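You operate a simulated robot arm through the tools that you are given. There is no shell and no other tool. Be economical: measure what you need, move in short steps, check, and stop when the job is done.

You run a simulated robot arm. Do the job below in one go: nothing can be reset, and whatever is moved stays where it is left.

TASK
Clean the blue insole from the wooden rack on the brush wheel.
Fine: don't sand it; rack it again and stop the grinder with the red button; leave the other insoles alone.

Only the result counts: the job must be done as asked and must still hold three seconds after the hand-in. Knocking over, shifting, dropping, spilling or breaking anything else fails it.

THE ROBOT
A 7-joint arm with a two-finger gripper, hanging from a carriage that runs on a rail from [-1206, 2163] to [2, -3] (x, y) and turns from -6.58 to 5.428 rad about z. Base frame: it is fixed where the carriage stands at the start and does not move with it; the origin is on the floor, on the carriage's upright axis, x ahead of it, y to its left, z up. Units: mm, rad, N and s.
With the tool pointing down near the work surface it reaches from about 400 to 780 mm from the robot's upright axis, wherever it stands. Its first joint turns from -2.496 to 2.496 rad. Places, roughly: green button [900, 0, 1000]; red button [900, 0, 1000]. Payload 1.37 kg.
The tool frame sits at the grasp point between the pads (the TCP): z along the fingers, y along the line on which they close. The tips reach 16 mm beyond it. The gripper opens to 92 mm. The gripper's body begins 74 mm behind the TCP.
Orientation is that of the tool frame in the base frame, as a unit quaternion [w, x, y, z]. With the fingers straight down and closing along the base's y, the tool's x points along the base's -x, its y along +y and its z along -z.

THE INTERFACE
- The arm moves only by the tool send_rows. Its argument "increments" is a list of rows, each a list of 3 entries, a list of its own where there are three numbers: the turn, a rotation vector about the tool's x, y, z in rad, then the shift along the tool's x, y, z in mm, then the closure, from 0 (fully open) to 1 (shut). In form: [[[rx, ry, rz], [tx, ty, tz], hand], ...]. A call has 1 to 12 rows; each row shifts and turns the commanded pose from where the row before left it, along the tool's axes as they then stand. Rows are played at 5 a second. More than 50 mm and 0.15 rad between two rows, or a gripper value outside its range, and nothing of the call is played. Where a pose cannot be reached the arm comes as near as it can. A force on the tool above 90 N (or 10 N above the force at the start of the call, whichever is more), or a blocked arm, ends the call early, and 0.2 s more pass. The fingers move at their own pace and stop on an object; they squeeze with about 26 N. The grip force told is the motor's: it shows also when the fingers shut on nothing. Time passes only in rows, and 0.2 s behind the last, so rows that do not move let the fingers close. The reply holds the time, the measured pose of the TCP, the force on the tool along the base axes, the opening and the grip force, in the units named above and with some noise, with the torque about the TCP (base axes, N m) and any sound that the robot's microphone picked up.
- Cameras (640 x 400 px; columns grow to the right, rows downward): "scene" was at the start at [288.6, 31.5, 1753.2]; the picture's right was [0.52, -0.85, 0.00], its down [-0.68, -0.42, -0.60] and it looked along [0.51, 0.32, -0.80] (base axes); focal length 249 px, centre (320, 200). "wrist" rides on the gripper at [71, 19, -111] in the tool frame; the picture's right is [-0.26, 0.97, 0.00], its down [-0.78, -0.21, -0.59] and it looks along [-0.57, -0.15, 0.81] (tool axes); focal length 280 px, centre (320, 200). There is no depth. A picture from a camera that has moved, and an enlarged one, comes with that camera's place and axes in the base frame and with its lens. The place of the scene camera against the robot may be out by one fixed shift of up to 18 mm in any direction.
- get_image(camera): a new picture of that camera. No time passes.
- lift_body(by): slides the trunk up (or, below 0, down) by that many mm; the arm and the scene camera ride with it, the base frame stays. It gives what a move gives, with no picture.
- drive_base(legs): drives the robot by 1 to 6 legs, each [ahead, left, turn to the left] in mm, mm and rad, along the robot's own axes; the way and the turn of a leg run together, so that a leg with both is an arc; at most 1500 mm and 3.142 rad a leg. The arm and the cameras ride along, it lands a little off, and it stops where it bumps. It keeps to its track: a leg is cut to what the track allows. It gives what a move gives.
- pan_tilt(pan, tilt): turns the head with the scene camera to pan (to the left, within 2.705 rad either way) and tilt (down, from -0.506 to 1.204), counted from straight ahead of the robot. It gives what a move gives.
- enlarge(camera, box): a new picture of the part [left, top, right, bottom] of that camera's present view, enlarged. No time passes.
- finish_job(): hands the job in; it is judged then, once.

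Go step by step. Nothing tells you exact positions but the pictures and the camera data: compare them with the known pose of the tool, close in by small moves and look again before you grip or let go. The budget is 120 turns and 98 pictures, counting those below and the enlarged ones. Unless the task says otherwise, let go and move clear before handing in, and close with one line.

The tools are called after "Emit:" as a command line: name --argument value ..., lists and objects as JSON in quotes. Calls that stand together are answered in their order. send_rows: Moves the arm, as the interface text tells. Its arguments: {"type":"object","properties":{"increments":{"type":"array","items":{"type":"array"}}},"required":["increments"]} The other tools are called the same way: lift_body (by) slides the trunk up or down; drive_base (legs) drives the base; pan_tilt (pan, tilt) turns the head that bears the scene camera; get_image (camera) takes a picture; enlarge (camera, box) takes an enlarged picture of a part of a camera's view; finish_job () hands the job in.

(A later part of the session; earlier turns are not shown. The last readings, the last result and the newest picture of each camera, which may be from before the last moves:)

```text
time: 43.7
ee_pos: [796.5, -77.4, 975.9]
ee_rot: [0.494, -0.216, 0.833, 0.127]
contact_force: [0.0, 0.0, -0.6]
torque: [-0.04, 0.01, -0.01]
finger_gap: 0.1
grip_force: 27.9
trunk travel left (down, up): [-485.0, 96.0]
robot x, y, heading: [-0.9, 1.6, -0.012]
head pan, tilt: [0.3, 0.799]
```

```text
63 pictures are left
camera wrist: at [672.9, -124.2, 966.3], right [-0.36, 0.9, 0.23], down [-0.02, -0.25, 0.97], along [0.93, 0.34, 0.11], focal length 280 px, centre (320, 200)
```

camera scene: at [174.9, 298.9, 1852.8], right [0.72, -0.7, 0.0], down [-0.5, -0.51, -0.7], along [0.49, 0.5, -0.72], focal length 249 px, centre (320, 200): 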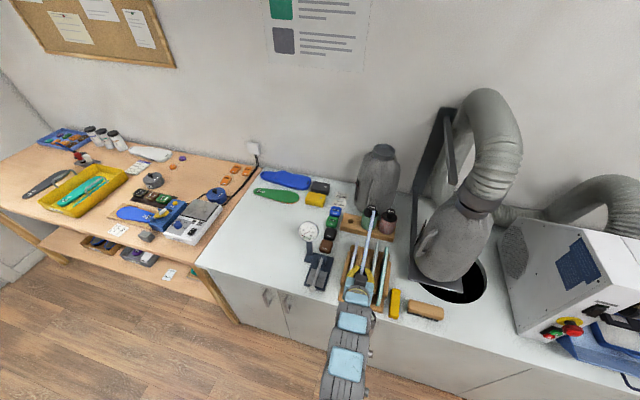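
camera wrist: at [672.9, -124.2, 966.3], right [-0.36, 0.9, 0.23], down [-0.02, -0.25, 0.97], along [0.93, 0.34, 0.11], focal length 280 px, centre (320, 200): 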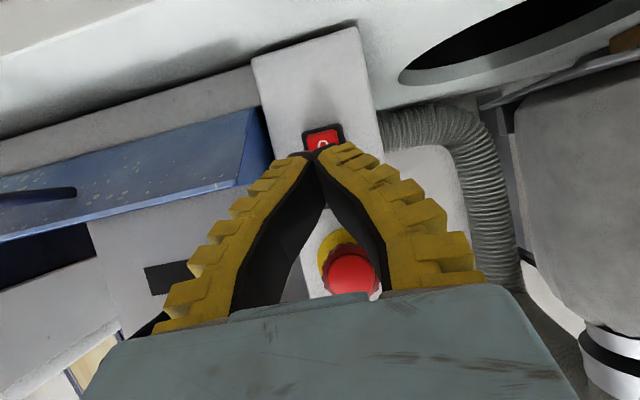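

Emit:
pan_tilt --pan -0.15 --tilt 0.7

Emit:
enlarge --camera "scene" --box '[240, 140, 400, 260]'

Emit:
send_rows --increments '[[[0, 0, 0], [0, 0, 0], 1]]'

Emit:
enlarge --camera "scene" --box '[240, 140, 400, 260]'

```text
time: 44.6
ee_pos: [797.6, -77.4, 974.8]
ee_rot: [0.494, -0.218, 0.832, 0.128]
contact_force: [0.3, -0.2, 0.6]
torque: [0.0, 0.02, 0.0]
finger_gap: 0.0
grip_force: 27.8
trunk travel left (down, up): [-485.0, 96.0]
robot x, y, heading: [-0.9, 1.9, -0.009]
head pan, tilt: [-0.15, 0.7]
```

```text
3.33 times, centred on (320, 200) of scene
camera zoom: at [308.7, -22.9, 1861.0], right [-0.16, -0.99, 0.0], down [-0.64, 0.1, -0.76], along [0.75, -0.12, -0.64], focal length 831 px, centre (320, 200)
```

zoom: 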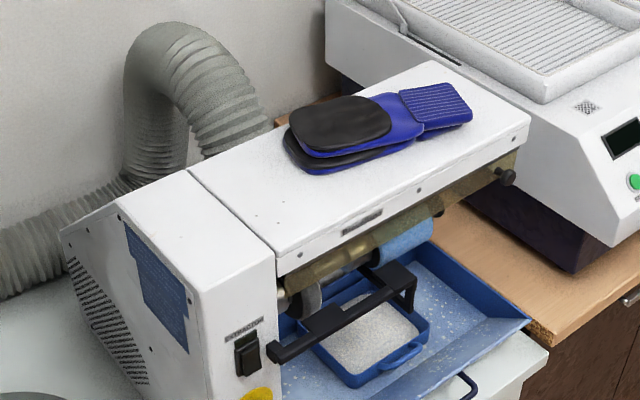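

```text
time: 45.0
ee_pos: [798.0, -76.4, 975.4]
ee_rot: [0.494, -0.217, 0.832, 0.128]
contact_force: [0.3, -0.9, 1.2]
torque: [0.02, -0.04, -0.01]
finger_gap: 0.0
grip_force: 28.0
trunk travel left (down, up): [-485.0, 96.0]
robot x, y, heading: [-3.7, 0.7, -0.009]
head pan, tilt: [-0.15, 0.7]
```

```text
3.33 times, centred on (320, 200) of scene
camera zoom: at [308.7, -22.9, 1861.0], right [-0.16, -0.99, 0.0], down [-0.64, 0.1, -0.76], along [0.75, -0.12, -0.64], focal length 831 px, centre (320, 200)
```

zoom: 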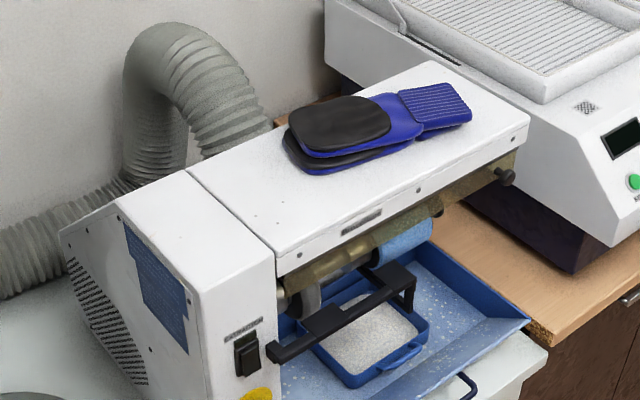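

Emit:
send_rows --increments '[[[0, 0, 0], [0, 0, -35], 0.5], [[0, 0, 0], [-24, -15, -33.4], 0], [[0, 0, 0], [-30, -20, -33.4], 0], [[0, 0, 0], [-32, -20, -33.4], 0], [[0, 0, 0], [-34, -20, -30], 0]]'

Emit:
get_image --camera "wrist"

```text
refused: row 4 steps farther than a row can; nothing moved
```

```text
60 pictures are left
camera wrist: at [673.5, -124.3, 966.7], right [-0.36, 0.9, 0.23], down [-0.02, -0.25, 0.97], along [0.93, 0.34, 0.11], focal length 280 px, centre (320, 200)
```

wrist: 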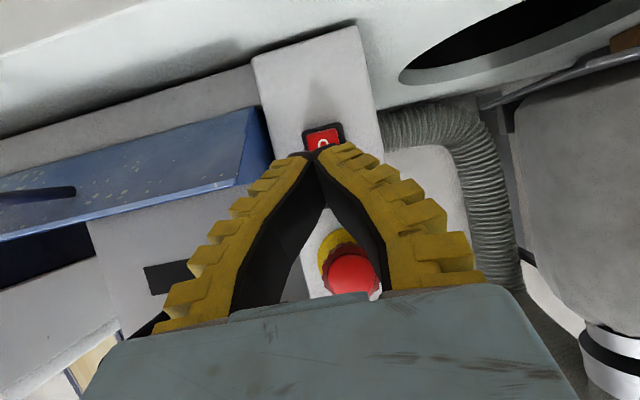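

Emit:
send_rows --increments '[[[0, 0, 0], [0, 0, -35], 0.5], [[0, 0, 0], [-24, -15, -33], 0], [[0, 0, 0], [-28, -18, -33], 0], [[0, 0, 0], [-28, -18, -33], 0], [[0, 0, 0], [-28, -18, -33], 0]]'

Emit:
get_image --camera "wrist"

```text
time: 46.2
ee_pos: [750.5, -184.6, 1147.9]
ee_rot: [0.493, -0.217, 0.833, 0.128]
contact_force: [0.0, 0.4, -0.3]
torque: [0.0, -0.05, -0.01]
finger_gap: 91.7
grip_force: 0.0
trunk travel left (down, up): [-485.0, 96.0]
robot x, y, heading: [0.8, -1.7, -0.009]
head pan, tilt: [-0.15, 0.7]
```

```text
59 pictures are left
camera wrist: at [626.2, -231.7, 1138.7], right [-0.36, 0.9, 0.23], down [-0.02, -0.25, 0.97], along [0.93, 0.34, 0.11], focal length 280 px, centre (320, 200)
```

wrist: 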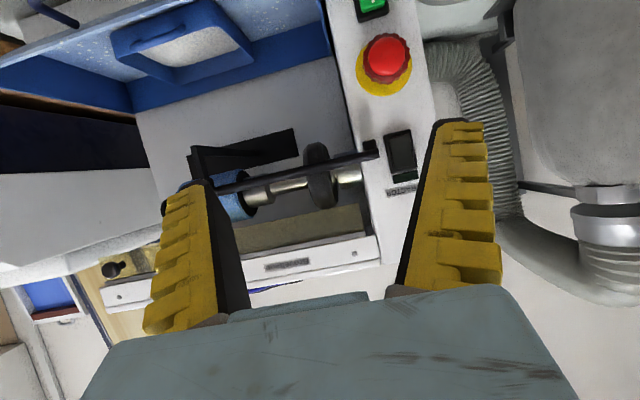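

Emit:
enlarge --camera "wrist" --box '[220, 120, 400, 240]'

Emit:
send_rows --increments '[[[0, 0, 0], [0, 0, 0], 0]]'

Emit:
enlarge --camera "wrist" --box '[220, 120, 400, 240]'

```text
3.33 times, centred on (310, 180) of wrist
camera zoom: at [626.2, -231.7, 1138.7], right [-0.36, 0.9, 0.23], down [-0.02, -0.25, 0.97], along [0.93, 0.34, 0.11], focal length 935 px, centre (353, 267)
```

zoom: 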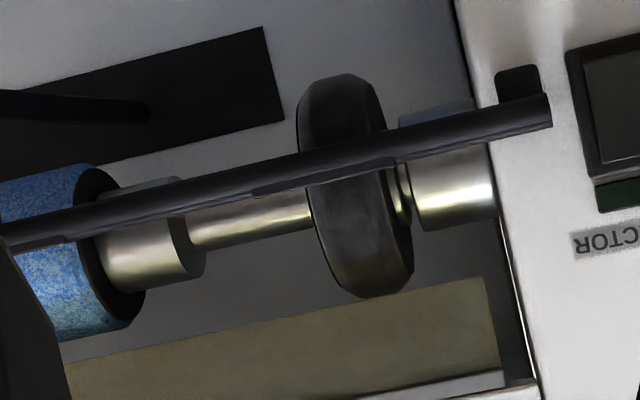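

```text
time: 46.6
ee_pos: [751.2, -184.2, 1147.4]
ee_rot: [0.495, -0.216, 0.832, 0.128]
contact_force: [0.9, -0.1, -0.3]
torque: [-0.01, -0.02, 0.01]
finger_gap: 91.8
grip_force: 0.0
trunk travel left (down, up): [-485.0, 96.0]
robot x, y, heading: [-1.5, 1.0, -0.006]
head pan, tilt: [-0.15, 0.7]
```

```text
3.33 times, centred on (310, 180) of wrist
camera zoom: at [626.4, -231.8, 1138.8], right [-0.36, 0.9, 0.23], down [-0.02, -0.25, 0.97], along [0.93, 0.34, 0.11], focal length 935 px, centre (353, 267)
```

zoom: 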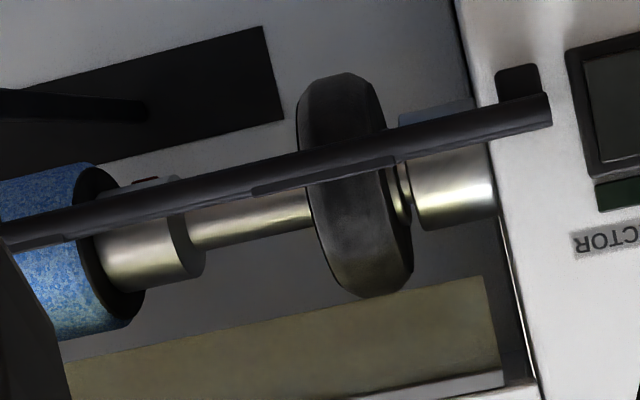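

The coupling's red mark moves between frames, so the grinder runs. Wheel centre ≈ u561, v822, z1148, r≈46; rest bar at z≈1130–1145, visor bottom ≈1190. Now back to fetch the blue insole.

Emit:
send_rows --increments '[[[0, 0, 0], [23.8, 38.8, 8.5], 0.3], [[0, 0, 0], [23.8, 38.8, 8.5], 0.72], [[0, 0, 0], [23.8, 38.8, 8.5], 0.72], [[0, 0, 0], [23.8, 38.8, 8.5], 0.72], [[0, 0, 0], [23.8, 38.8, 8.5], 0.72], [[0, 0, 0], [23.8, 38.8, 8.5], 0.72], [[0.1116, 0, 0.061], [0, 0, 0], 0.72], [[0.1116, 0, 0.061], [0, 0, 0], 0.72], [[0.1116, 0, 0.061], [0, 0, 0], 0.72], [[0.1116, 0, 0.061], [0, 0, 0], 0.72]]'

Emit:
drive_base --legs '[[0, 0, 0.507], [0, 164, 0]]'

```text
time: 48.8
ee_pos: [615.7, 9.0, 1000.5]
ee_rot: [0.512, 0.002, 0.859, -0.001]
contact_force: [-0.4, -0.3, 0.0]
torque: [0.03, 0.0, 0.03]
finger_gap: 29.6
grip_force: 3.3
trunk travel left (down, up): [-485.0, 96.0]
robot x, y, heading: [0.6, 0.5, -0.013]
head pan, tilt: [-0.15, 0.7]
```

```text
time: 51.7
ee_pos: [451.8, 454.5, 1000.6]
ee_rot: [0.494, -0.219, 0.831, 0.13]
contact_force: [-0.1, -0.4, 0.7]
torque: [0.02, -0.02, 0.01]
finger_gap: 30.0
grip_force: 2.4
trunk travel left (down, up): [-485.0, 96.0]
robot x, y, heading: [-81.0, 142.2, 0.502]
head pan, tilt: [-0.15, 0.7]
```

Emit:
send_rows --increments '[[[0, 0, 0], [10, -8.6, 34], 0.72], [[0, 0, 0], [10, 0, 34], 0.72]]'

Emit:
enlarge --camera "wrist" --box '[240, 40, 400, 200]'

```text
time: 52.3
ee_pos: [499.4, 472.0, 952.7]
ee_rot: [0.494, -0.219, 0.832, 0.13]
contact_force: [-0.3, -0.8, -0.3]
torque: [0.02, -0.02, 0.0]
finger_gap: 29.8
grip_force: 2.6
trunk travel left (down, up): [-485.0, 96.0]
robot x, y, heading: [-82.3, 144.0, 0.5]
head pan, tilt: [-0.15, 0.7]
```

```text
2.50 times, centred on (320, 120) of wrist
camera zoom: at [374.6, 422.9, 943.2], right [-0.36, 0.9, 0.23], down [-0.02, -0.26, 0.97], along [0.93, 0.35, 0.11], focal length 701 px, centre (320, 400)
```

zoom: 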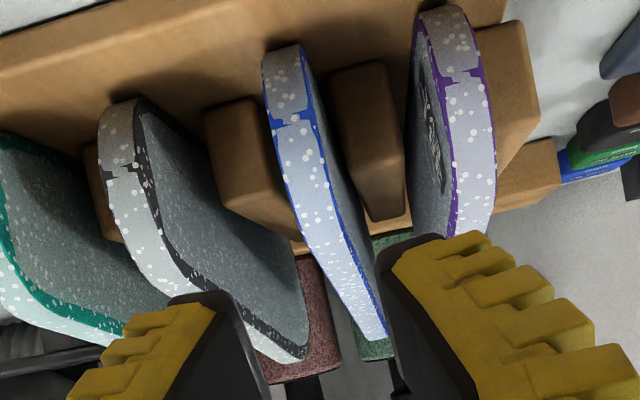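

Emit:
send_rows --increments '[[[0, 0, 0], [8, 0, 24], 0.72], [[0, 0, 0], [8, 0, 24], 0.72], [[0, 0, 0], [7.8, 0, 23.3], 0.72], [[0, 0, 0], [0, 0, 0], 1], [[0, 0, 0], [0, 0, 0], 1], [[0, 0, 0], [0, 0, 0], 1]]'

Emit:
send_rows --increments '[[[0, 0, 0], [-17.5, 0, -9.6], 1], [[0, 0, 0], [-35.1, 0, -19.2], 1], [[0, 0, 0], [-35.1, 0, -19.2], 1], [[0, 0, 0], [-35.1, 0, -19.2], 1], [[0, 0, 0], [-35.1, 0, -19.2], 1], [[0, 0, 0], [-35.1, 0, -19.2], 1]]'

Emit:
get_image --camera "wrist"

```text
time: 53.7
ee_pos: [543.0, 498.2, 899.1]
ee_rot: [0.495, -0.219, 0.831, 0.13]
contact_force: [-2.0, -1.2, 11.9]
torque: [0.08, -0.15, -0.04]
finger_gap: 6.1
grip_force: 26.4
trunk travel left (down, up): [-485.0, 96.0]
robot x, y, heading: [-80.1, 145.2, 0.5]
head pan, tilt: [-0.15, 0.7]
```

```text
time: 55.1
ee_pos: [541.5, 495.8, 1114.5]
ee_rot: [0.494, -0.218, 0.832, 0.129]
contact_force: [0.0, -0.2, 0.2]
torque: [-0.03, 0.01, -0.01]
finger_gap: 5.9
grip_force: 25.9
trunk travel left (down, up): [-485.0, 96.0]
robot x, y, heading: [-80.0, 147.4, 0.503]
head pan, tilt: [-0.15, 0.7]
```

```text
55 pictures are left
camera wrist: at [417.7, 448.2, 1105.1], right [-0.36, 0.9, 0.23], down [-0.02, -0.25, 0.97], along [0.93, 0.35, 0.11], focal length 280 px, centre (320, 200)
```

wrist: 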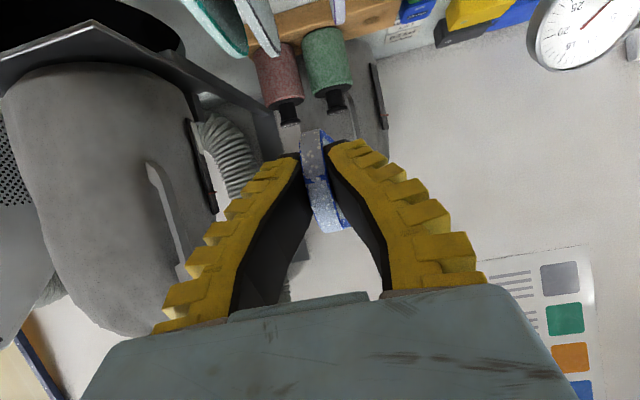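

Insole is held and out. I'll back away from the wall and pitch it down so the toe clears the suction unit before travelling right.

Emit:
send_rows --increments '[[[0, 0, 0], [23, 0, -42], 1], [[0, 0, 0], [23, 0, -42], 1], [[0, 0, 0], [23, 0, -42], 1], [[0, 0.13, 0], [0, 0, 0], 1], [[0, 0.13, 0], [0, 0, 0], 1], [[0, 0.13, 0], [0, 0, 0], 1], [[0, 0.13, 0], [0, 0, 0], 1]]'

Emit:
pan_tilt --pan 0.0 --tilt 0.85

Emit:
get_image --camera "scene"

```text
time: 56.7
ee_pos: [408.0, 421.1, 1063.2]
ee_rot: [0.352, -0.236, 0.901, 0.092]
contact_force: [0.4, 0.8, -0.7]
torque: [-0.02, 0.0, 0.01]
finger_gap: 6.0
grip_force: 25.8
out of reach, approached as far as the arm can: row 3, 4, 6, 7
trunk travel left (down, up): [-485.0, 96.0]
robot x, y, heading: [-81.9, 144.8, 0.505]
head pan, tilt: [-0.15, 0.7]
```

```text
time: 57.4
ee_pos: [407.3, 421.4, 1063.7]
ee_rot: [0.354, -0.237, 0.9, 0.093]
contact_force: [-0.9, -0.5, -0.3]
torque: [-0.02, 0.0, 0.02]
finger_gap: 6.0
grip_force: 25.6
trunk travel left (down, up): [-485.0, 96.0]
robot x, y, heading: [-81.0, 146.8, 0.503]
head pan, tilt: [0.0, 0.85]
```

```text
54 pictures are left
camera scene: at [185.9, 281.0, 1848.8], right [0.48, -0.88, 0.0], down [-0.66, -0.36, -0.66], along [0.58, 0.32, -0.75], focal length 249 px, centre (320, 200)
```

scene: 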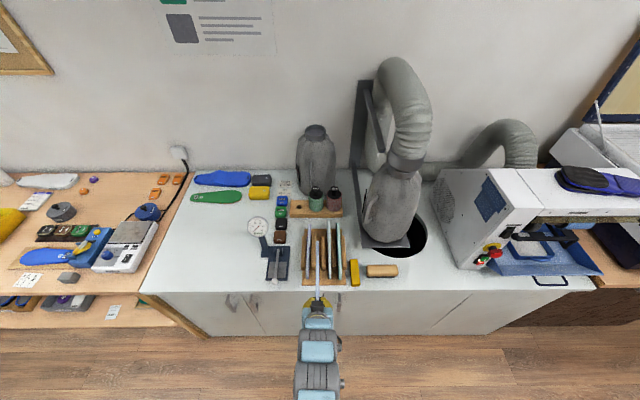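

Emit:
lift_body --by 60

Emit:
send_rows --increments '[[[-0.085, 0, -0.0915], [0, 0, 0], 1], [[-0.085, 0, -0.0915], [0, 0, 0], 1], [[-0.085, 0, -0.0915], [0, 0, 0], 1], [[-0.085, 0, -0.0915], [0, 0, 0], 1], [[-0.085, 0, -0.0915], [0, 0, 0], 1]]'

Emit:
get_image --camera "scene"

```text
time: 58.4
ee_pos: [407.1, 422.1, 1122.9]
ee_rot: [0.354, -0.237, 0.9, 0.093]
contact_force: [-0.4, 1.1, -0.5]
torque: [-0.01, 0.06, -0.02]
finger_gap: 6.3
grip_force: 25.6
trunk travel left (down, up): [-545.0, 36.0]
robot x, y, heading: [-84.1, 146.6, 0.497]
head pan, tilt: [0.0, 0.85]
```

```text
time: 59.6
ee_pos: [407.5, 421.0, 1121.6]
ee_rot: [0.306, -0.502, 0.784, 0.197]
contact_force: [-0.4, -0.3, -0.3]
torque: [-0.01, 0.03, -0.01]
finger_gap: 6.1
grip_force: 26.1
trunk travel left (down, up): [-545.0, 36.0]
robot x, y, heading: [-78.7, 144.1, 0.499]
head pan, tilt: [0.0, 0.85]
```

```text
53 pictures are left
camera scene: at [185.9, 281.0, 1908.8], right [0.48, -0.88, 0.0], down [-0.66, -0.36, -0.66], along [0.58, 0.32, -0.75], focal length 249 px, centre (320, 200)
```

scene: 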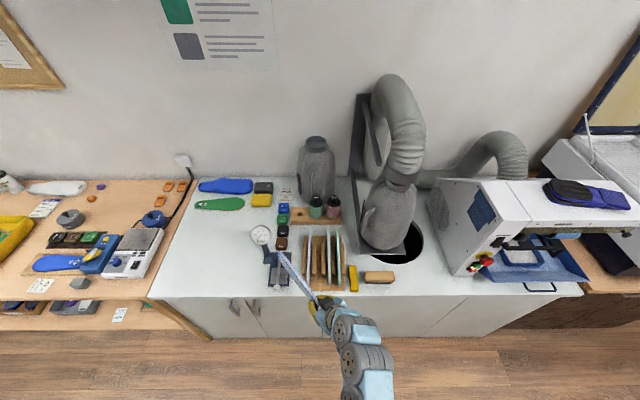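

Emit:
drive_base --legs '[[0, -166, 0], [0, 0, -0.5]]'

Emit:
get_image --camera "scene"

```text
time: 62.5
ee_pos: [560.5, 8.6, 1122.8]
ee_rot: [0.347, -0.291, 0.884, 0.115]
contact_force: [0.2, -0.5, -0.6]
torque: [-0.05, 0.04, 0.02]
finger_gap: 6.0
grip_force: 26.0
trunk travel left (down, up): [-545.0, 36.0]
robot x, y, heading: [-2.4, -3.1, 0.002]
head pan, tilt: [0.0, 0.85]
```

```text
52 pictures are left
camera scene: at [303.5, -7.3, 1908.8], right [0.0, -1.0, 0.0], down [-0.75, 0.0, -0.66], along [0.66, 0.0, -0.75], focal length 249 px, centre (320, 200)
```

scene: 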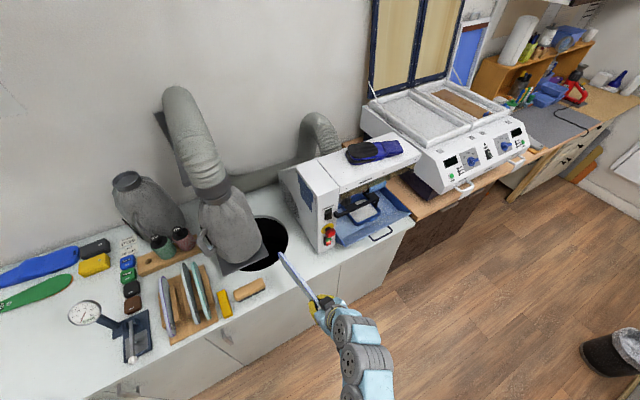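

Clear of the suction unit. Now I'll roll the insole flat (toe pointing into the machine, tool along base +x).

Emit:
send_rows --increments '[[[0.0948, -0.0139, -0.1071], [0, 0, 0], 1], [[0.0948, -0.0139, -0.1071], [0, 0, 0], 1], [[0.0948, -0.0139, -0.1071], [0, 0, 0], 1], [[0.0948, -0.0139, -0.1071], [0, 0, 0], 1], [[0.0948, -0.0139, -0.1071], [0, 0, 0], 1], [[0.0948, -0.0139, -0.1071], [0, 0, 0], 1], [[0.0948, -0.0139, -0.1071], [0, 0, 0], 1], [[0.0948, -0.0139, -0.1071], [0, 0, 0], 1], [[0.0948, -0.0139, -0.1071], [0, 0, 0], 1], [[0.0948, -0.0139, -0.1071], [0, 0, 0], 1], [[0.0948, -0.0139, -0.1071], [0, 0, 0], 1]]'

Emit:
get_image --camera "scene"

```text
time: 64.9
ee_pos: [559.5, 8.0, 1123.7]
ee_rot: [-0.501, 0.503, -0.499, 0.497]
contact_force: [0.7, -0.8, -0.7]
torque: [-0.02, 0.03, 0.01]
finger_gap: 5.8
grip_force: 25.4
trunk travel left (down, up): [-545.0, 36.0]
robot x, y, heading: [1.5, 3.9, 0.001]
head pan, tilt: [0.0, 0.85]
```

```text
51 pictures are left
camera scene: at [303.4, -7.2, 1908.8], right [0.0, -1.0, 0.0], down [-0.75, 0.0, -0.66], along [0.66, 0.0, -0.75], focal length 249 px, centre (320, 200)
```

scene: 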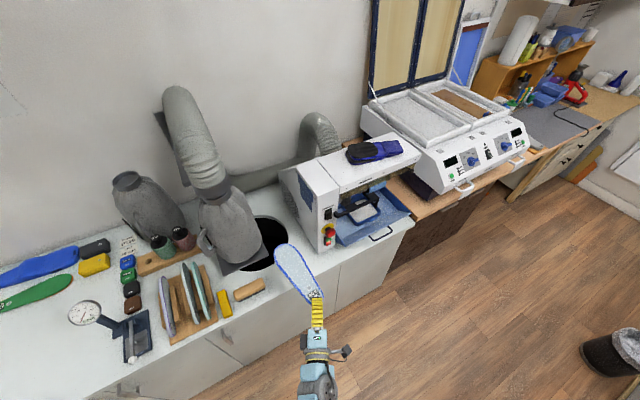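

Emit:
enlarge --camera "scene" --box '[240, 220, 360, 320]'

```text
4.00 times, centred on (300, 270) of scene
camera zoom: at [303.4, -7.2, 1908.8], right [0.0, -1.0, 0.0], down [-0.75, 0.0, -0.66], along [0.66, 0.0, -0.75], focal length 998 px, centre (400, -80)
```

zoom: 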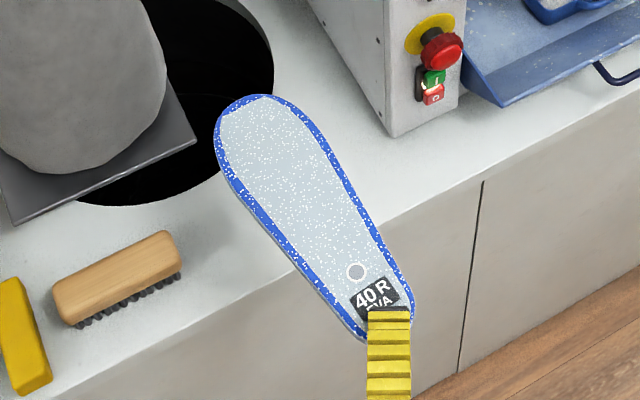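

The insole lies flat in the hand with its toe ~247 mm ahead along the machine's axis. I'll retract a bit, travel right and up to in front of the brush wheel, then look.

Emit:
send_rows --increments '[[[0, 0, 0], [0, 0, -45], 1], [[0, 0, 0], [36.9, -5.2, 21.5], 1], [[0, 0, 0], [36.9, -5.2, 21.5], 1], [[0, 0, 0], [36.9, -5.2, 21.5], 1], [[0, 0, 0], [36.9, -5.2, 21.5], 1], [[0, 0, 0], [36.9, -5.2, 21.5], 1], [[0, 0, 0], [36.9, -5.2, 21.5], 1], [[0, 0, 0], [36.9, -5.2, 21.5], 1], [[0, 0, 0], [36.9, -5.2, 21.5], 1]]'

Emit:
get_image --camera "wrist"

Emit:
pan_tilt --pan -0.3 --tilt 0.75

Emit:
enlarge --camera "scene" --box '[200, 120, 440, 280]'

```text
time: 66.9
ee_pos: [689.8, -288.1, 1165.1]
ee_rot: [-0.501, 0.502, -0.499, 0.498]
contact_force: [0.2, 0.3, -0.6]
torque: [-0.01, 0.01, -0.03]
finger_gap: 5.9
grip_force: 25.6
trunk travel left (down, up): [-545.0, 36.0]
robot x, y, heading: [1.3, 2.5, -0.004]
head pan, tilt: [0.0, 0.85]
```

```text
49 pictures are left
camera wrist: at [580.6, -359.3, 1146.1], right [0.0, 0.26, -0.97], down [-0.6, 0.77, 0.21], along [0.8, 0.58, 0.15], focal length 280 px, centre (320, 200)
```

wrist: 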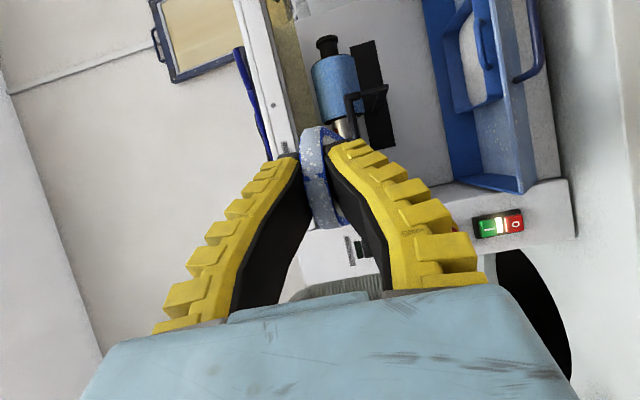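

```text
time: 67.7
ee_pos: [689.6, -285.9, 1165.1]
ee_rot: [-0.502, 0.503, -0.498, 0.497]
contact_force: [-1.1, -0.2, -0.4]
torque: [-0.03, 0.05, 0.02]
finger_gap: 6.0
grip_force: 26.5
trunk travel left (down, up): [-545.0, 36.0]
robot x, y, heading: [-1.8, -0.7, 0.002]
head pan, tilt: [-0.3, 0.75]
```

```text
2.50 times, centred on (320, 200) of scene
camera zoom: at [304.5, -31.7, 1916.8], right [-0.29, -0.96, 0.0], down [-0.65, 0.2, -0.73], along [0.7, -0.22, -0.68], focal length 624 px, centre (320, 200)
```

zoom: 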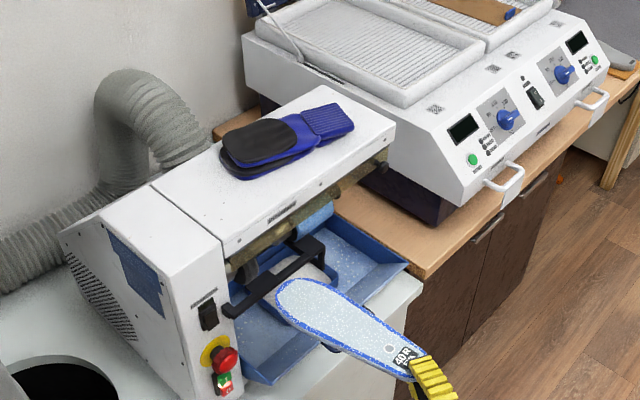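

Emit:
enlarge --camera "scene" --box '[270, 190, 350, 250]'

Emit:
enlarge --camera "wrist" --box '[260, 0, 460, 280]'

```text
6.67 times, centred on (310, 220) of scene
camera zoom: at [304.5, -31.7, 1916.8], right [-0.29, -0.96, 0.0], down [-0.65, 0.2, -0.73], along [0.7, -0.22, -0.68], focal length 1663 px, centre (387, 67)
```

zoom: 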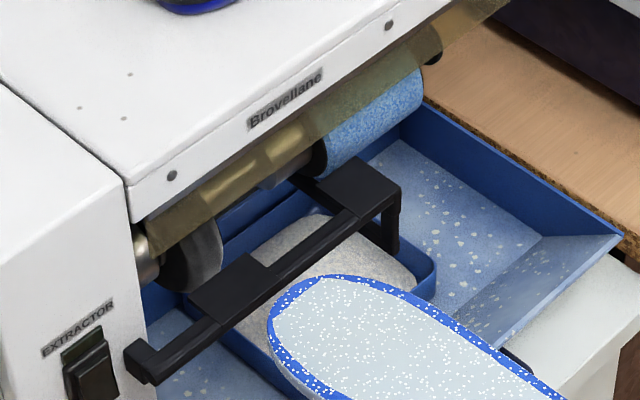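

```text
1.43 times, centred on (360, 140) of wrist
camera zoom: at [580.8, -358.6, 1146.4], right [0.0, 0.26, -0.97], down [-0.6, 0.77, 0.21], along [0.8, 0.58, 0.15], focal length 401 px, centre (263, 286)
```

zoom: 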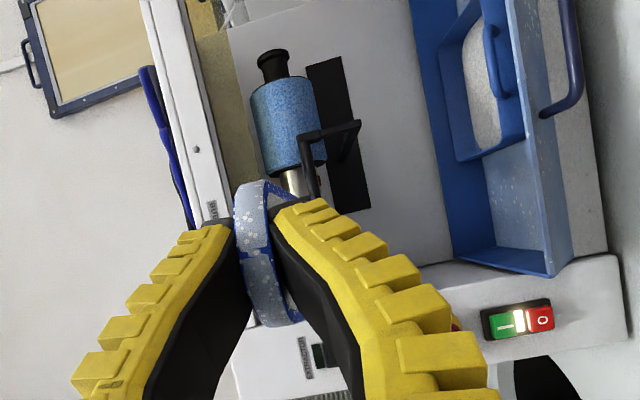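

Clear views: the rest plate sits in front of the brush at z≈1142, insole at z≈1165, visor at ≈1190. I'll shift 10 mm left and advance toward the wheel.

Emit:
send_rows --increments '[[[0, 0, 0], [-16.5, 0, 19.4], 1], [[0, 0, 0], [-16.5, 0, 19.4], 1], [[0, 0, 0], [-2.4, 0, 4.4], 1]]'

Emit:
enlarge --camera "scene" --box '[270, 190, 350, 250]'

Emit:
enlarge --camera "wrist" --box '[260, 0, 460, 280]'

```text
time: 68.5
ee_pos: [731.8, -252.0, 1165.6]
ee_rot: [-0.501, 0.504, -0.497, 0.498]
contact_force: [-9.0, -3.3, -0.4]
torque: [-0.12, 0.05, 0.33]
finger_gap: 6.0
grip_force: 25.6
trunk travel left (down, up): [-545.0, 36.0]
robot x, y, heading: [2.5, -0.9, 0.002]
head pan, tilt: [-0.3, 0.75]
```

```text
6.67 times, centred on (310, 220) of scene
camera zoom: at [304.1, -32.1, 1916.5], right [-0.3, -0.96, 0.0], down [-0.65, 0.2, -0.73], along [0.7, -0.22, -0.68], focal length 1663 px, centre (387, 67)
```

zoom: 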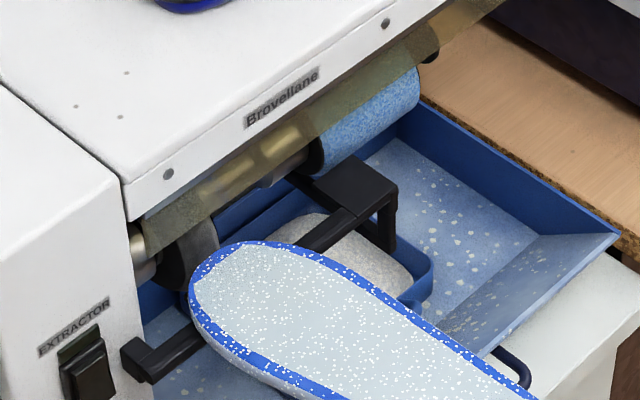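

```text
1.43 times, centred on (360, 140) of wrist
camera zoom: at [621.9, -324.1, 1146.0], right [-0.01, 0.26, -0.97], down [-0.59, 0.78, 0.21], along [0.8, 0.58, 0.15], focal length 401 px, centre (263, 286)
```

zoom: 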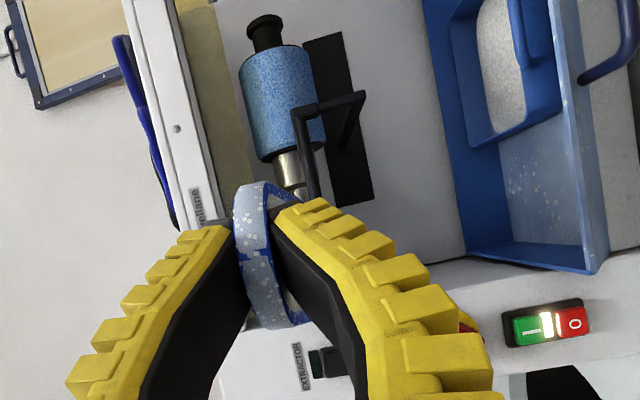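

The toe touches something (9 N back-push), apparently the brush. I'll hold there a couple of seconds and watch.

Emit:
send_rows --increments '[[[0, 0, 0], [0, 0, 0], 1], [[0, 0, 0], [0, 0, 0], 1], [[0, 0, 0], [0, 0, 0], 1], [[0, 0, 0], [0, 0, 0], 1], [[0, 0, 0], [0, 0, 0], 1], [[0, 0, 0], [0, 0, 0], 1]]'

Emit:
enlarge --camera "scene" --box '[270, 190, 350, 250]'

```text
time: 69.9
ee_pos: [733.1, -251.1, 1164.4]
ee_rot: [-0.501, 0.504, -0.498, 0.497]
contact_force: [-9.1, -7.4, 0.5]
torque: [-0.18, 0.02, -0.08]
finger_gap: 6.0
grip_force: 25.8
trunk travel left (down, up): [-545.0, 36.0]
robot x, y, heading: [-0.8, -0.5, -0.002]
head pan, tilt: [-0.3, 0.75]
```

```text
6.67 times, centred on (310, 220) of scene
camera zoom: at [304.1, -32.1, 1916.5], right [-0.3, -0.96, 0.0], down [-0.65, 0.2, -0.73], along [0.7, -0.22, -0.68], focal length 1663 px, centre (387, 67)
```

zoom: 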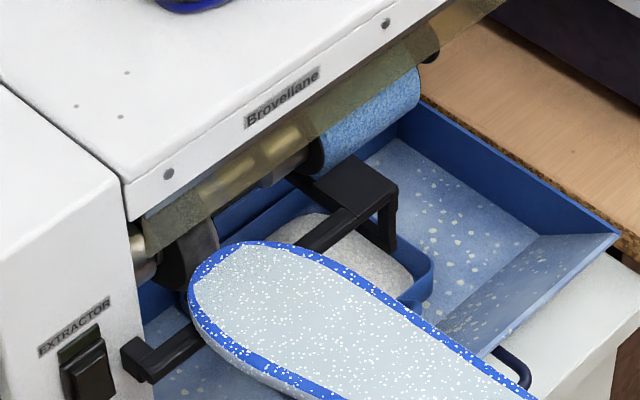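

Emit:
enlarge --camera "scene" --box '[290, 215, 330, 245]'

```text
13.33 times, centred on (310, 230) of scene
camera zoom: at [304.1, -32.1, 1916.5], right [-0.3, -0.96, 0.0], down [-0.65, 0.2, -0.73], along [0.7, -0.22, -0.68], focal length 3326 px, centre (453, -200)
```

zoom: 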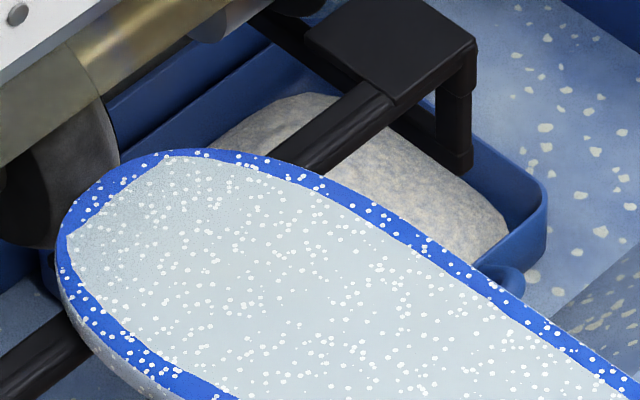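

Zoom shows the dust dots vanished around the toe contact, so cleaning is local. I'll back out and pass the insole under the wheel (below the rest bar) so the brush can run along its length.

Emit:
send_rows --increments '[[[0, 0, 0], [14.6, 0, -26.2], 1], [[0, 0, 0], [14.6, 0, -26.2], 1], [[0, 0, 0], [4.9, 0, -8.7], 1], [[0, 0, 0], [0, 45, 0], 1], [[0, 0, 0], [-6, 45, -3.4], 1]]'

Emit:
enlarge --camera "scene" --box '[270, 180, 370, 260]'

Emit:
get_image --camera "wrist"

```text
time: 71.1
ee_pos: [668.6, -280.2, 1074.8]
ee_rot: [-0.501, 0.503, -0.498, 0.498]
contact_force: [0.8, -0.3, 0.5]
torque: [-0.01, 0.04, 0.04]
finger_gap: 6.0
grip_force: 26.3
trunk travel left (down, up): [-545.0, 36.0]
robot x, y, heading: [-0.9, 1.2, -0.003]
head pan, tilt: [-0.3, 0.75]
```

```text
5.00 times, centred on (320, 220) of scene
camera zoom: at [304.5, -31.8, 1916.8], right [-0.3, -0.96, 0.0], down [-0.65, 0.2, -0.73], along [0.7, -0.22, -0.68], focal length 1247 px, centre (320, 100)
```

zoom: 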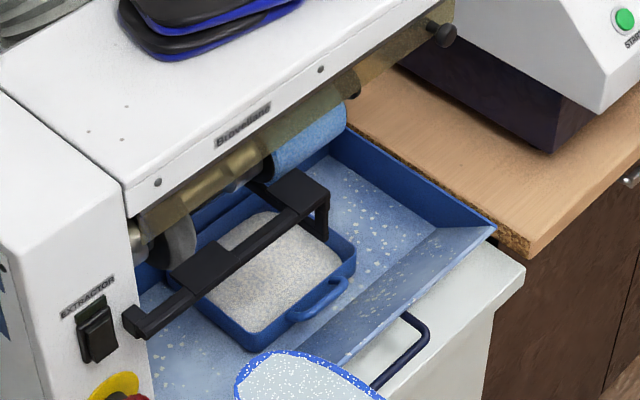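

```text
40 pictures are left
camera wrist: at [558.2, -351.7, 1056.0], right [0.0, 0.26, -0.97], down [-0.6, 0.77, 0.21], along [0.8, 0.58, 0.15], focal length 280 px, centre (320, 200)
```

wrist: 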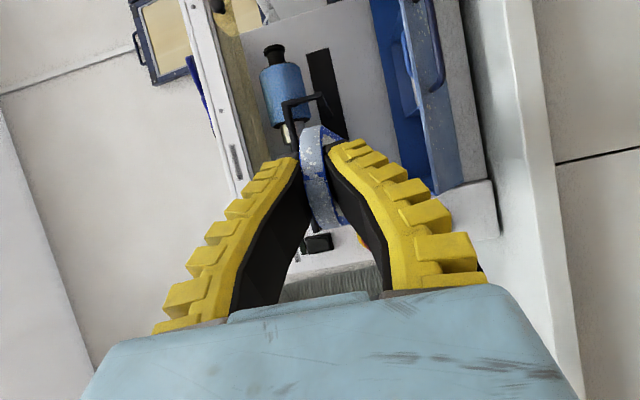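

Emit:
send_rows --increments '[[[0, 0, 0], [-16.8, 0, 30.1], 1], [[0, 0, 0], [-16.8, 0, 30.1], 1], [[0, 0, 0], [-16.8, 0, 30.1], 1], [[0, 0, 0], [-16.8, 0, 30.1], 1]]'

Emit:
enlarge --camera "scene" --box '[270, 180, 370, 260]'

```text
time: 72.1
ee_pos: [786.9, -209.8, 1074.3]
ee_rot: [-0.501, 0.504, -0.498, 0.497]
contact_force: [-0.3, 0.2, -0.7]
torque: [-0.05, -0.01, 0.07]
finger_gap: 6.1
grip_force: 25.9
trunk travel left (down, up): [-545.0, 36.0]
robot x, y, heading: [0.8, 3.0, -0.003]
head pan, tilt: [-0.3, 0.75]
```

```text
5.00 times, centred on (320, 220) of scene
camera zoom: at [304.5, -31.9, 1916.8], right [-0.3, -0.96, 0.0], down [-0.65, 0.2, -0.73], along [0.7, -0.22, -0.68], focal length 1247 px, centre (320, 100)
```

zoom: 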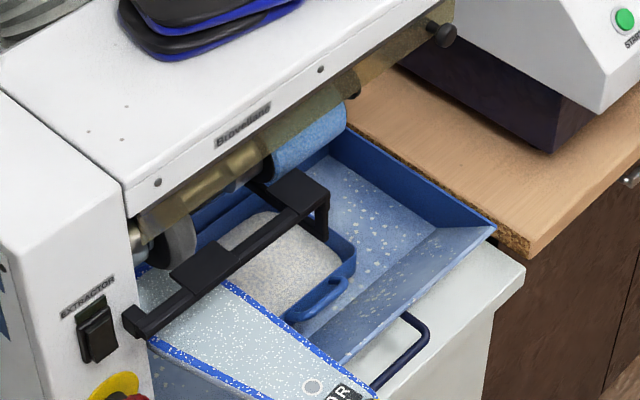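

Emit:
send_rows --increments '[[[0, 0, 0], [0, -6, 0], 1], [[0, 0, 0], [0, -6, 0], 1], [[0, 0, 0], [0, -3, 0], 1]]'

Emit:
send_rows --increments '[[[0, 0, 0], [0, -2, 0], 1], [[0, 0, 0], [0, -2, 0], 1]]'

Emit:
send_rows --increments '[[[0, 0, 0], [0, -2, 0], 1], [[0, 0, 0], [0, -2, 0], 1]]'

```text
time: 72.9
ee_pos: [788.7, -209.9, 1087.8]
ee_rot: [-0.502, 0.503, -0.497, 0.498]
contact_force: [-0.5, 1.2, 0.5]
torque: [-0.01, 0.01, -0.02]
finger_gap: 6.1
grip_force: 25.8
trunk travel left (down, up): [-545.0, 36.0]
robot x, y, heading: [1.2, -1.6, 0.004]
head pan, tilt: [-0.3, 0.75]
```

```text
time: 73.5
ee_pos: [789.0, -210.6, 1093.3]
ee_rot: [-0.502, 0.503, -0.498, 0.497]
contact_force: [-0.8, -0.4, -0.3]
torque: [0.01, 0.06, -0.03]
finger_gap: 6.1
grip_force: 25.8
trunk travel left (down, up): [-545.0, 36.0]
robot x, y, heading: [1.0, -0.1, 0.002]
head pan, tilt: [-0.3, 0.75]
```

```text
time: 74.1
ee_pos: [788.3, -211.2, 1098.8]
ee_rot: [-0.502, 0.503, -0.498, 0.497]
contact_force: [0.5, 0.1, -0.5]
torque: [-0.01, 0.03, 0.0]
finger_gap: 5.8
grip_force: 26.0
trunk travel left (down, up): [-545.0, 36.0]
robot x, y, heading: [-6.0, 3.8, -0.0]
head pan, tilt: [-0.3, 0.75]
```

Emit:
send_rows --increments '[[[0, 0, 0], [0, -2, 0], 1], [[0, 0, 0], [0, -2, 0], 1]]'

Emit:
send_rows --increments '[[[0, 0, 0], [0, -2, 0], 1], [[0, 0, 0], [0, -2, 0], 1]]'

Emit:
enlarge --camera "wrist" --box '[260, 60, 400, 240]'

```text
time: 74.7
ee_pos: [789.8, -211.9, 1103.2]
ee_rot: [-0.502, 0.504, -0.497, 0.497]
contact_force: [0.0, -1.0, 0.0]
torque: [-0.02, 0.04, 0.05]
finger_gap: 6.3
grip_force: 25.3
trunk travel left (down, up): [-545.0, 36.0]
robot x, y, heading: [1.1, -2.5, 0.003]
head pan, tilt: [-0.3, 0.75]
```

```text
time: 75.3
ee_pos: [789.7, -211.5, 1105.5]
ee_rot: [-0.502, 0.503, -0.498, 0.497]
contact_force: [0.5, 0.8, 0.2]
torque: [-0.05, 0.02, -0.02]
finger_gap: 5.9
grip_force: 26.0
trunk travel left (down, up): [-545.0, 36.0]
robot x, y, heading: [0.0, 0.5, -0.002]
head pan, tilt: [-0.3, 0.75]
```

```text
2.22 times, centred on (330, 150) of wrist
camera zoom: at [678.9, -283.8, 1086.8], right [0.0, 0.26, -0.97], down [-0.6, 0.77, 0.21], along [0.8, 0.58, 0.15], focal length 623 px, centre (298, 311)
```

zoom: 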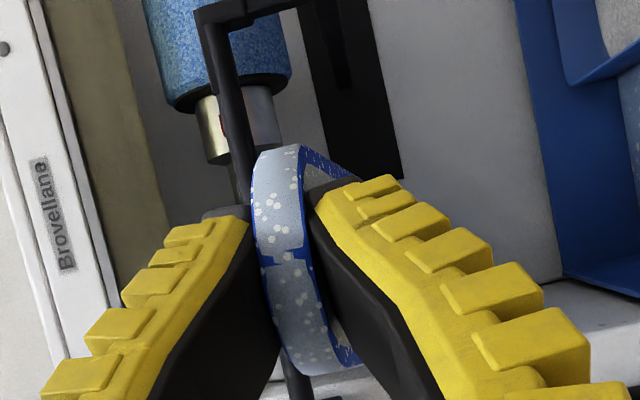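

Emit:
send_rows --increments '[[[0, 0, 0], [0, -2, 0], 1], [[0, 0, 0], [0, -2, 0], 1]]'

Emit:
send_rows --increments '[[[0, 0, 0], [0, -2, 0], 1], [[0, 0, 0], [0, -2, 0], 1]]'

```text
time: 75.9
ee_pos: [789.0, -210.6, 1109.6]
ee_rot: [-0.502, 0.504, -0.497, 0.497]
contact_force: [-0.2, -0.7, -1.0]
torque: [-0.05, 0.0, -0.01]
finger_gap: 5.9
grip_force: 26.4
trunk travel left (down, up): [-545.0, 36.0]
robot x, y, heading: [0.9, 0.4, 0.0]
head pan, tilt: [-0.3, 0.75]
```

```text
time: 76.5
ee_pos: [790.1, -210.9, 1112.4]
ee_rot: [-0.501, 0.503, -0.497, 0.498]
contact_force: [-0.7, -0.1, -0.4]
torque: [-0.01, 0.01, -0.03]
finger_gap: 6.0
grip_force: 25.7
trunk travel left (down, up): [-545.0, 36.0]
robot x, y, heading: [-0.0, -0.1, -0.002]
head pan, tilt: [-0.3, 0.75]
```

Emit:
enlarge --camera "scene" --box '[280, 200, 340, 250]'

```text
8.00 times, centred on (310, 225) of scene
camera zoom: at [304.5, -31.8, 1916.8], right [-0.3, -0.96, 0.0], down [-0.65, 0.2, -0.73], along [0.7, -0.22, -0.68], focal length 1995 px, centre (400, 0)
```

zoom: 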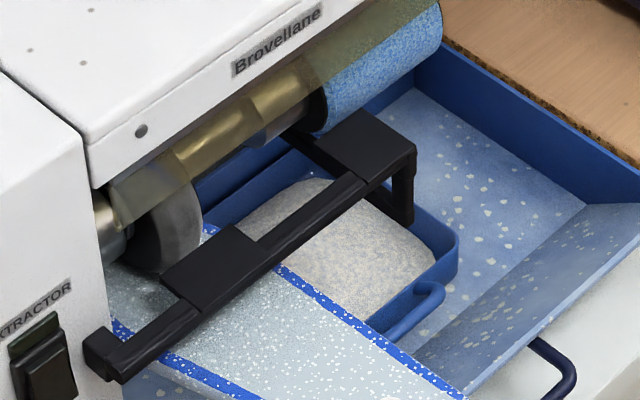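

Emit:
send_rows --increments '[[[0, 0, 0], [0, -2, 0], 1], [[0, 0, 0], [0, -2, 0], 1]]'

Emit:
send_rows --increments '[[[0, 0, 0], [0, -2, 0], 1], [[0, 0, 0], [0, -2, 0], 1]]'

```text
time: 77.1
ee_pos: [788.8, -210.2, 1117.3]
ee_rot: [-0.502, 0.503, -0.498, 0.497]
contact_force: [0.8, -0.3, -0.3]
torque: [-0.01, 0.07, 0.01]
finger_gap: 5.7
grip_force: 26.5
trunk travel left (down, up): [-545.0, 36.0]
robot x, y, heading: [-1.0, -2.8, 0.0]
head pan, tilt: [-0.3, 0.75]
```

```text
time: 77.7
ee_pos: [788.4, -210.4, 1120.2]
ee_rot: [-0.503, 0.503, -0.498, 0.496]
contact_force: [0.0, 0.0, -0.1]
torque: [-0.09, 0.1, 0.01]
finger_gap: 5.9
grip_force: 25.8
trunk travel left (down, up): [-545.0, 36.0]
robot x, y, heading: [-0.7, -2.1, -0.001]
head pan, tilt: [-0.3, 0.75]
```

Emit:
send_rows --increments '[[[0, 0, 0], [0, -2, 0], 1], [[0, 0, 0], [0, 0, 0], 1]]'

Emit:
send_rows --increments '[[[0, 0, 0], [0, -2, 0], 1], [[0, 0, 0], [0, 0, 0], 1]]'

```text
time: 78.3
ee_pos: [788.4, -210.3, 1123.7]
ee_rot: [-0.502, 0.503, -0.498, 0.497]
contact_force: [0.5, -0.3, -1.2]
torque: [-0.09, 0.1, 0.01]
finger_gap: 6.1
grip_force: 25.7
trunk travel left (down, up): [-545.0, 36.0]
robot x, y, heading: [-1.5, -0.5, -0.003]
head pan, tilt: [-0.3, 0.75]
```

```text
time: 78.9
ee_pos: [789.0, -210.5, 1124.5]
ee_rot: [-0.502, 0.503, -0.498, 0.497]
contact_force: [0.5, -0.2, -0.1]
torque: [-0.06, 0.04, -0.01]
finger_gap: 5.6
grip_force: 25.9
trunk travel left (down, up): [-545.0, 36.0]
robot x, y, heading: [-3.7, 1.6, 0.001]
head pan, tilt: [-0.3, 0.75]
```

Torque suggests a very light touch from above. Check the dust.

Emit:
enlarge --camera "scene" --box '[280, 200, 340, 250]'

Emit:
enlarge --camera "wrist" --box '[260, 60, 400, 240]'

```text
8.00 times, centred on (310, 225) of scene
camera zoom: at [304.5, -31.8, 1916.8], right [-0.3, -0.96, 0.0], down [-0.65, 0.2, -0.73], along [0.7, -0.22, -0.68], focal length 1995 px, centre (400, 0)
```

zoom: 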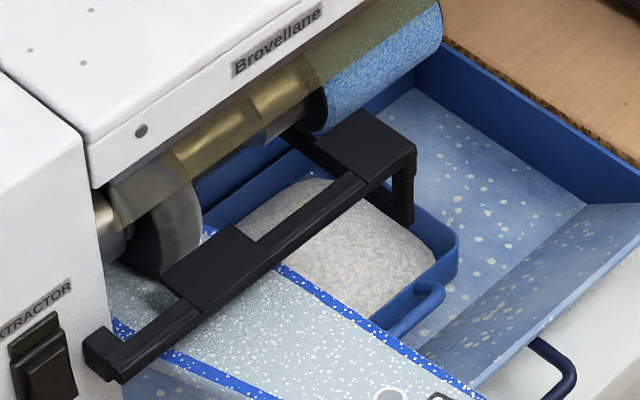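

```text
2.22 times, centred on (330, 150) of wrist
camera zoom: at [678.3, -283.5, 1106.7], right [0.0, 0.26, -0.97], down [-0.6, 0.77, 0.21], along [0.8, 0.58, 0.15], focal length 623 px, centre (298, 311)
```

zoom: 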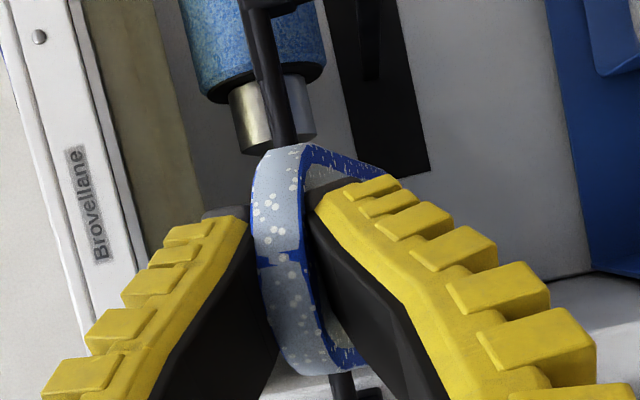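

The toe has been deflected to z≈1100, so it is in contact with the wheel's bottom. I'll feed it forward under the wheel.

Emit:
send_rows --increments '[[[0, 0, 0], [-5.5, 0.75, 8.36], 1], [[0, 0, 0], [-5.5, 0.75, 8.36], 1], [[0, 0, 0], [-5.5, 0.75, 8.36], 1], [[0, 0, 0], [-5.5, 0.75, 8.36], 1], [[0, 0, 0], [-5.5, 0.75, 8.36], 1], [[0, 0, 0], [-5.5, 0.75, 8.36], 1], [[0, 0, 0], [-5.5, 0.75, 8.36], 1], [[0, 0, 0], [-5.5, 0.75, 8.36], 1]]'

Emit:
enlarge --camera "wrist" --box '[260, 60, 400, 240]'

```text
time: 80.7
ee_pos: [856.7, -166.7, 1119.9]
ee_rot: [-0.501, 0.503, -0.498, 0.498]
contact_force: [0.0, -0.7, -1.5]
torque: [-0.17, 0.12, -0.26]
finger_gap: 6.0
grip_force: 26.2
trunk travel left (down, up): [-545.0, 36.0]
robot x, y, heading: [2.1, 4.1, 0.0]
head pan, tilt: [-0.3, 0.75]
```

```text
2.22 times, centred on (330, 150) of wrist
camera zoom: at [745.8, -238.9, 1100.2], right [0.0, 0.26, -0.97], down [-0.6, 0.77, 0.21], along [0.8, 0.58, 0.15], focal length 623 px, centre (298, 311)
```

zoom: 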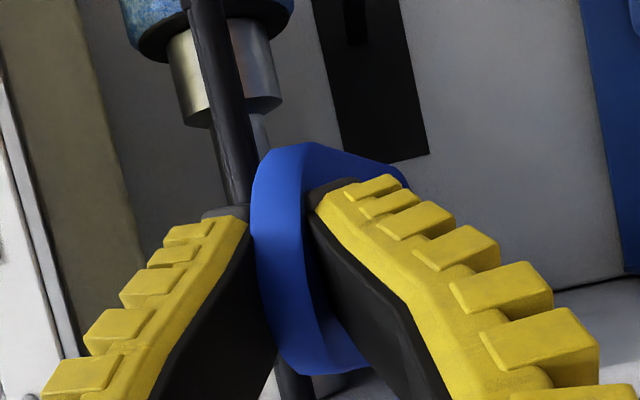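

The insole has turned plain clean blue, so it's brushed. Lower and back out of the machine.

Emit:
send_rows --increments '[[[0, 0, 0], [0, 12, 0], 1], [[0, 0, 0], [0, 12, 0], 1], [[0, 0, 0], [21, 6, -37], 1], [[0, 0, 0], [21, 6, -37], 1], [[0, 0, 0], [21, 6, -37], 1], [[0, 0, 0], [21, 0, -37], 1], [[0, 0, 0], [21, 0, -37], 1], [[0, 0, 0], [18, 0, -32], 1]]'

Emit:
get_image --camera "scene"

```text
time: 82.5
ee_pos: [638.9, -291.7, 1076.6]
ee_rot: [-0.502, 0.503, -0.497, 0.498]
contact_force: [-0.6, 0.6, 1.0]
torque: [-0.02, 0.06, -0.05]
finger_gap: 6.2
grip_force: 26.1
trunk travel left (down, up): [-545.0, 36.0]
robot x, y, heading: [0.6, -1.3, -0.003]
head pan, tilt: [-0.3, 0.75]
```

```text
33 pictures are left
camera scene: at [304.6, -31.7, 1916.8], right [-0.3, -0.96, 0.0], down [-0.65, 0.2, -0.73], along [0.7, -0.22, -0.68], focal length 249 px, centre (320, 200)
```

scene: 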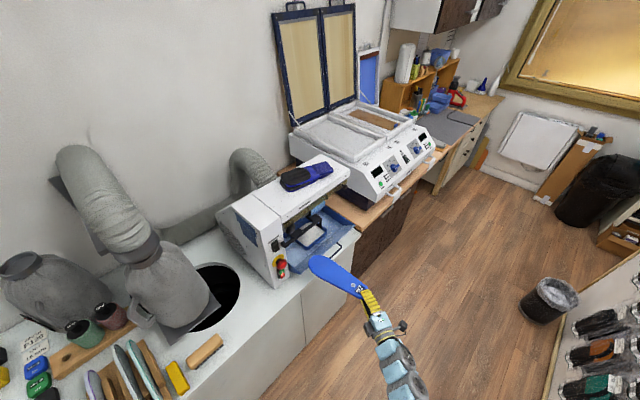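

Emit:
send_rows --increments '[[[0, 0, 0], [-37.5, -5.8, -15.5], 1], [[0, 0, 0], [-37.5, -5.8, -15.5], 1], [[0, 0, 0], [-37.5, -5.8, -15.5], 1], [[0, 0, 0], [-37.5, -5.8, -15.5], 1], [[0, 0, 0], [-37.5, -5.8, -15.5], 1], [[0, 0, 0], [-37.5, -5.8, -15.5], 1], [[0, 0, 0], [-37.5, -5.8, -15.5], 1], [[0, 0, 0], [-37.5, -5.8, -15.5], 1], [[0, 0, 0], [0, 0, 45], 1]]'

Emit:
send_rows --increments '[[[-0.0948, 0.0139, 0.1071], [0, 0, 0], 1], [[-0.0948, 0.0139, 0.1071], [0, 0, 0], 1], [[-0.0948, 0.0139, 0.1071], [0, 0, 0], 1], [[-0.0948, 0.0139, 0.1071], [0, 0, 0], 1], [[-0.0948, 0.0139, 0.1071], [0, 0, 0], 1], [[-0.0948, 0.0139, 0.1071], [0, 0, 0], 1], [[-0.0948, 0.0139, 0.1071], [0, 0, 0], 1], [[-0.0948, 0.0139, 0.1071], [0, 0, 0], 1], [[-0.0948, 0.0139, 0.1071], [0, 0, 0], 1], [[-0.0948, 0.0139, 0.1071], [0, 0, 0], 1], [[-0.0948, 0.0139, 0.1071], [0, 0, 0], 1]]'

Emit:
get_image --camera "wrist"

```text
time: 84.5
ee_pos: [552.8, 4.7, 1126.2]
ee_rot: [-0.502, 0.503, -0.498, 0.497]
contact_force: [-1.6, 0.2, -0.6]
torque: [-0.02, -0.02, -0.02]
finger_gap: 6.0
grip_force: 26.0
trunk travel left (down, up): [-545.0, 36.0]
robot x, y, heading: [2.2, -3.5, 0.001]
head pan, tilt: [-0.3, 0.75]
```

```text
time: 86.9
ee_pos: [556.6, 6.4, 1124.3]
ee_rot: [0.346, -0.292, 0.884, 0.117]
contact_force: [-0.6, 0.1, -0.9]
torque: [-0.03, -0.01, 0.01]
finger_gap: 5.9
grip_force: 26.4
trunk travel left (down, up): [-545.0, 36.0]
robot x, y, heading: [2.1, -2.8, 0.001]
head pan, tilt: [-0.3, 0.75]
```

```text
32 pictures are left
camera wrist: at [443.5, -53.4, 1157.3], right [-0.42, 0.89, 0.18], down [0.26, -0.07, 0.96], along [0.87, 0.45, -0.21], focal length 280 px, centre (320, 200)
```

wrist: 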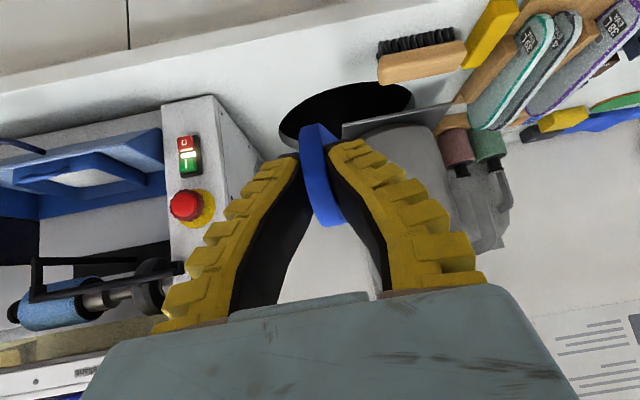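

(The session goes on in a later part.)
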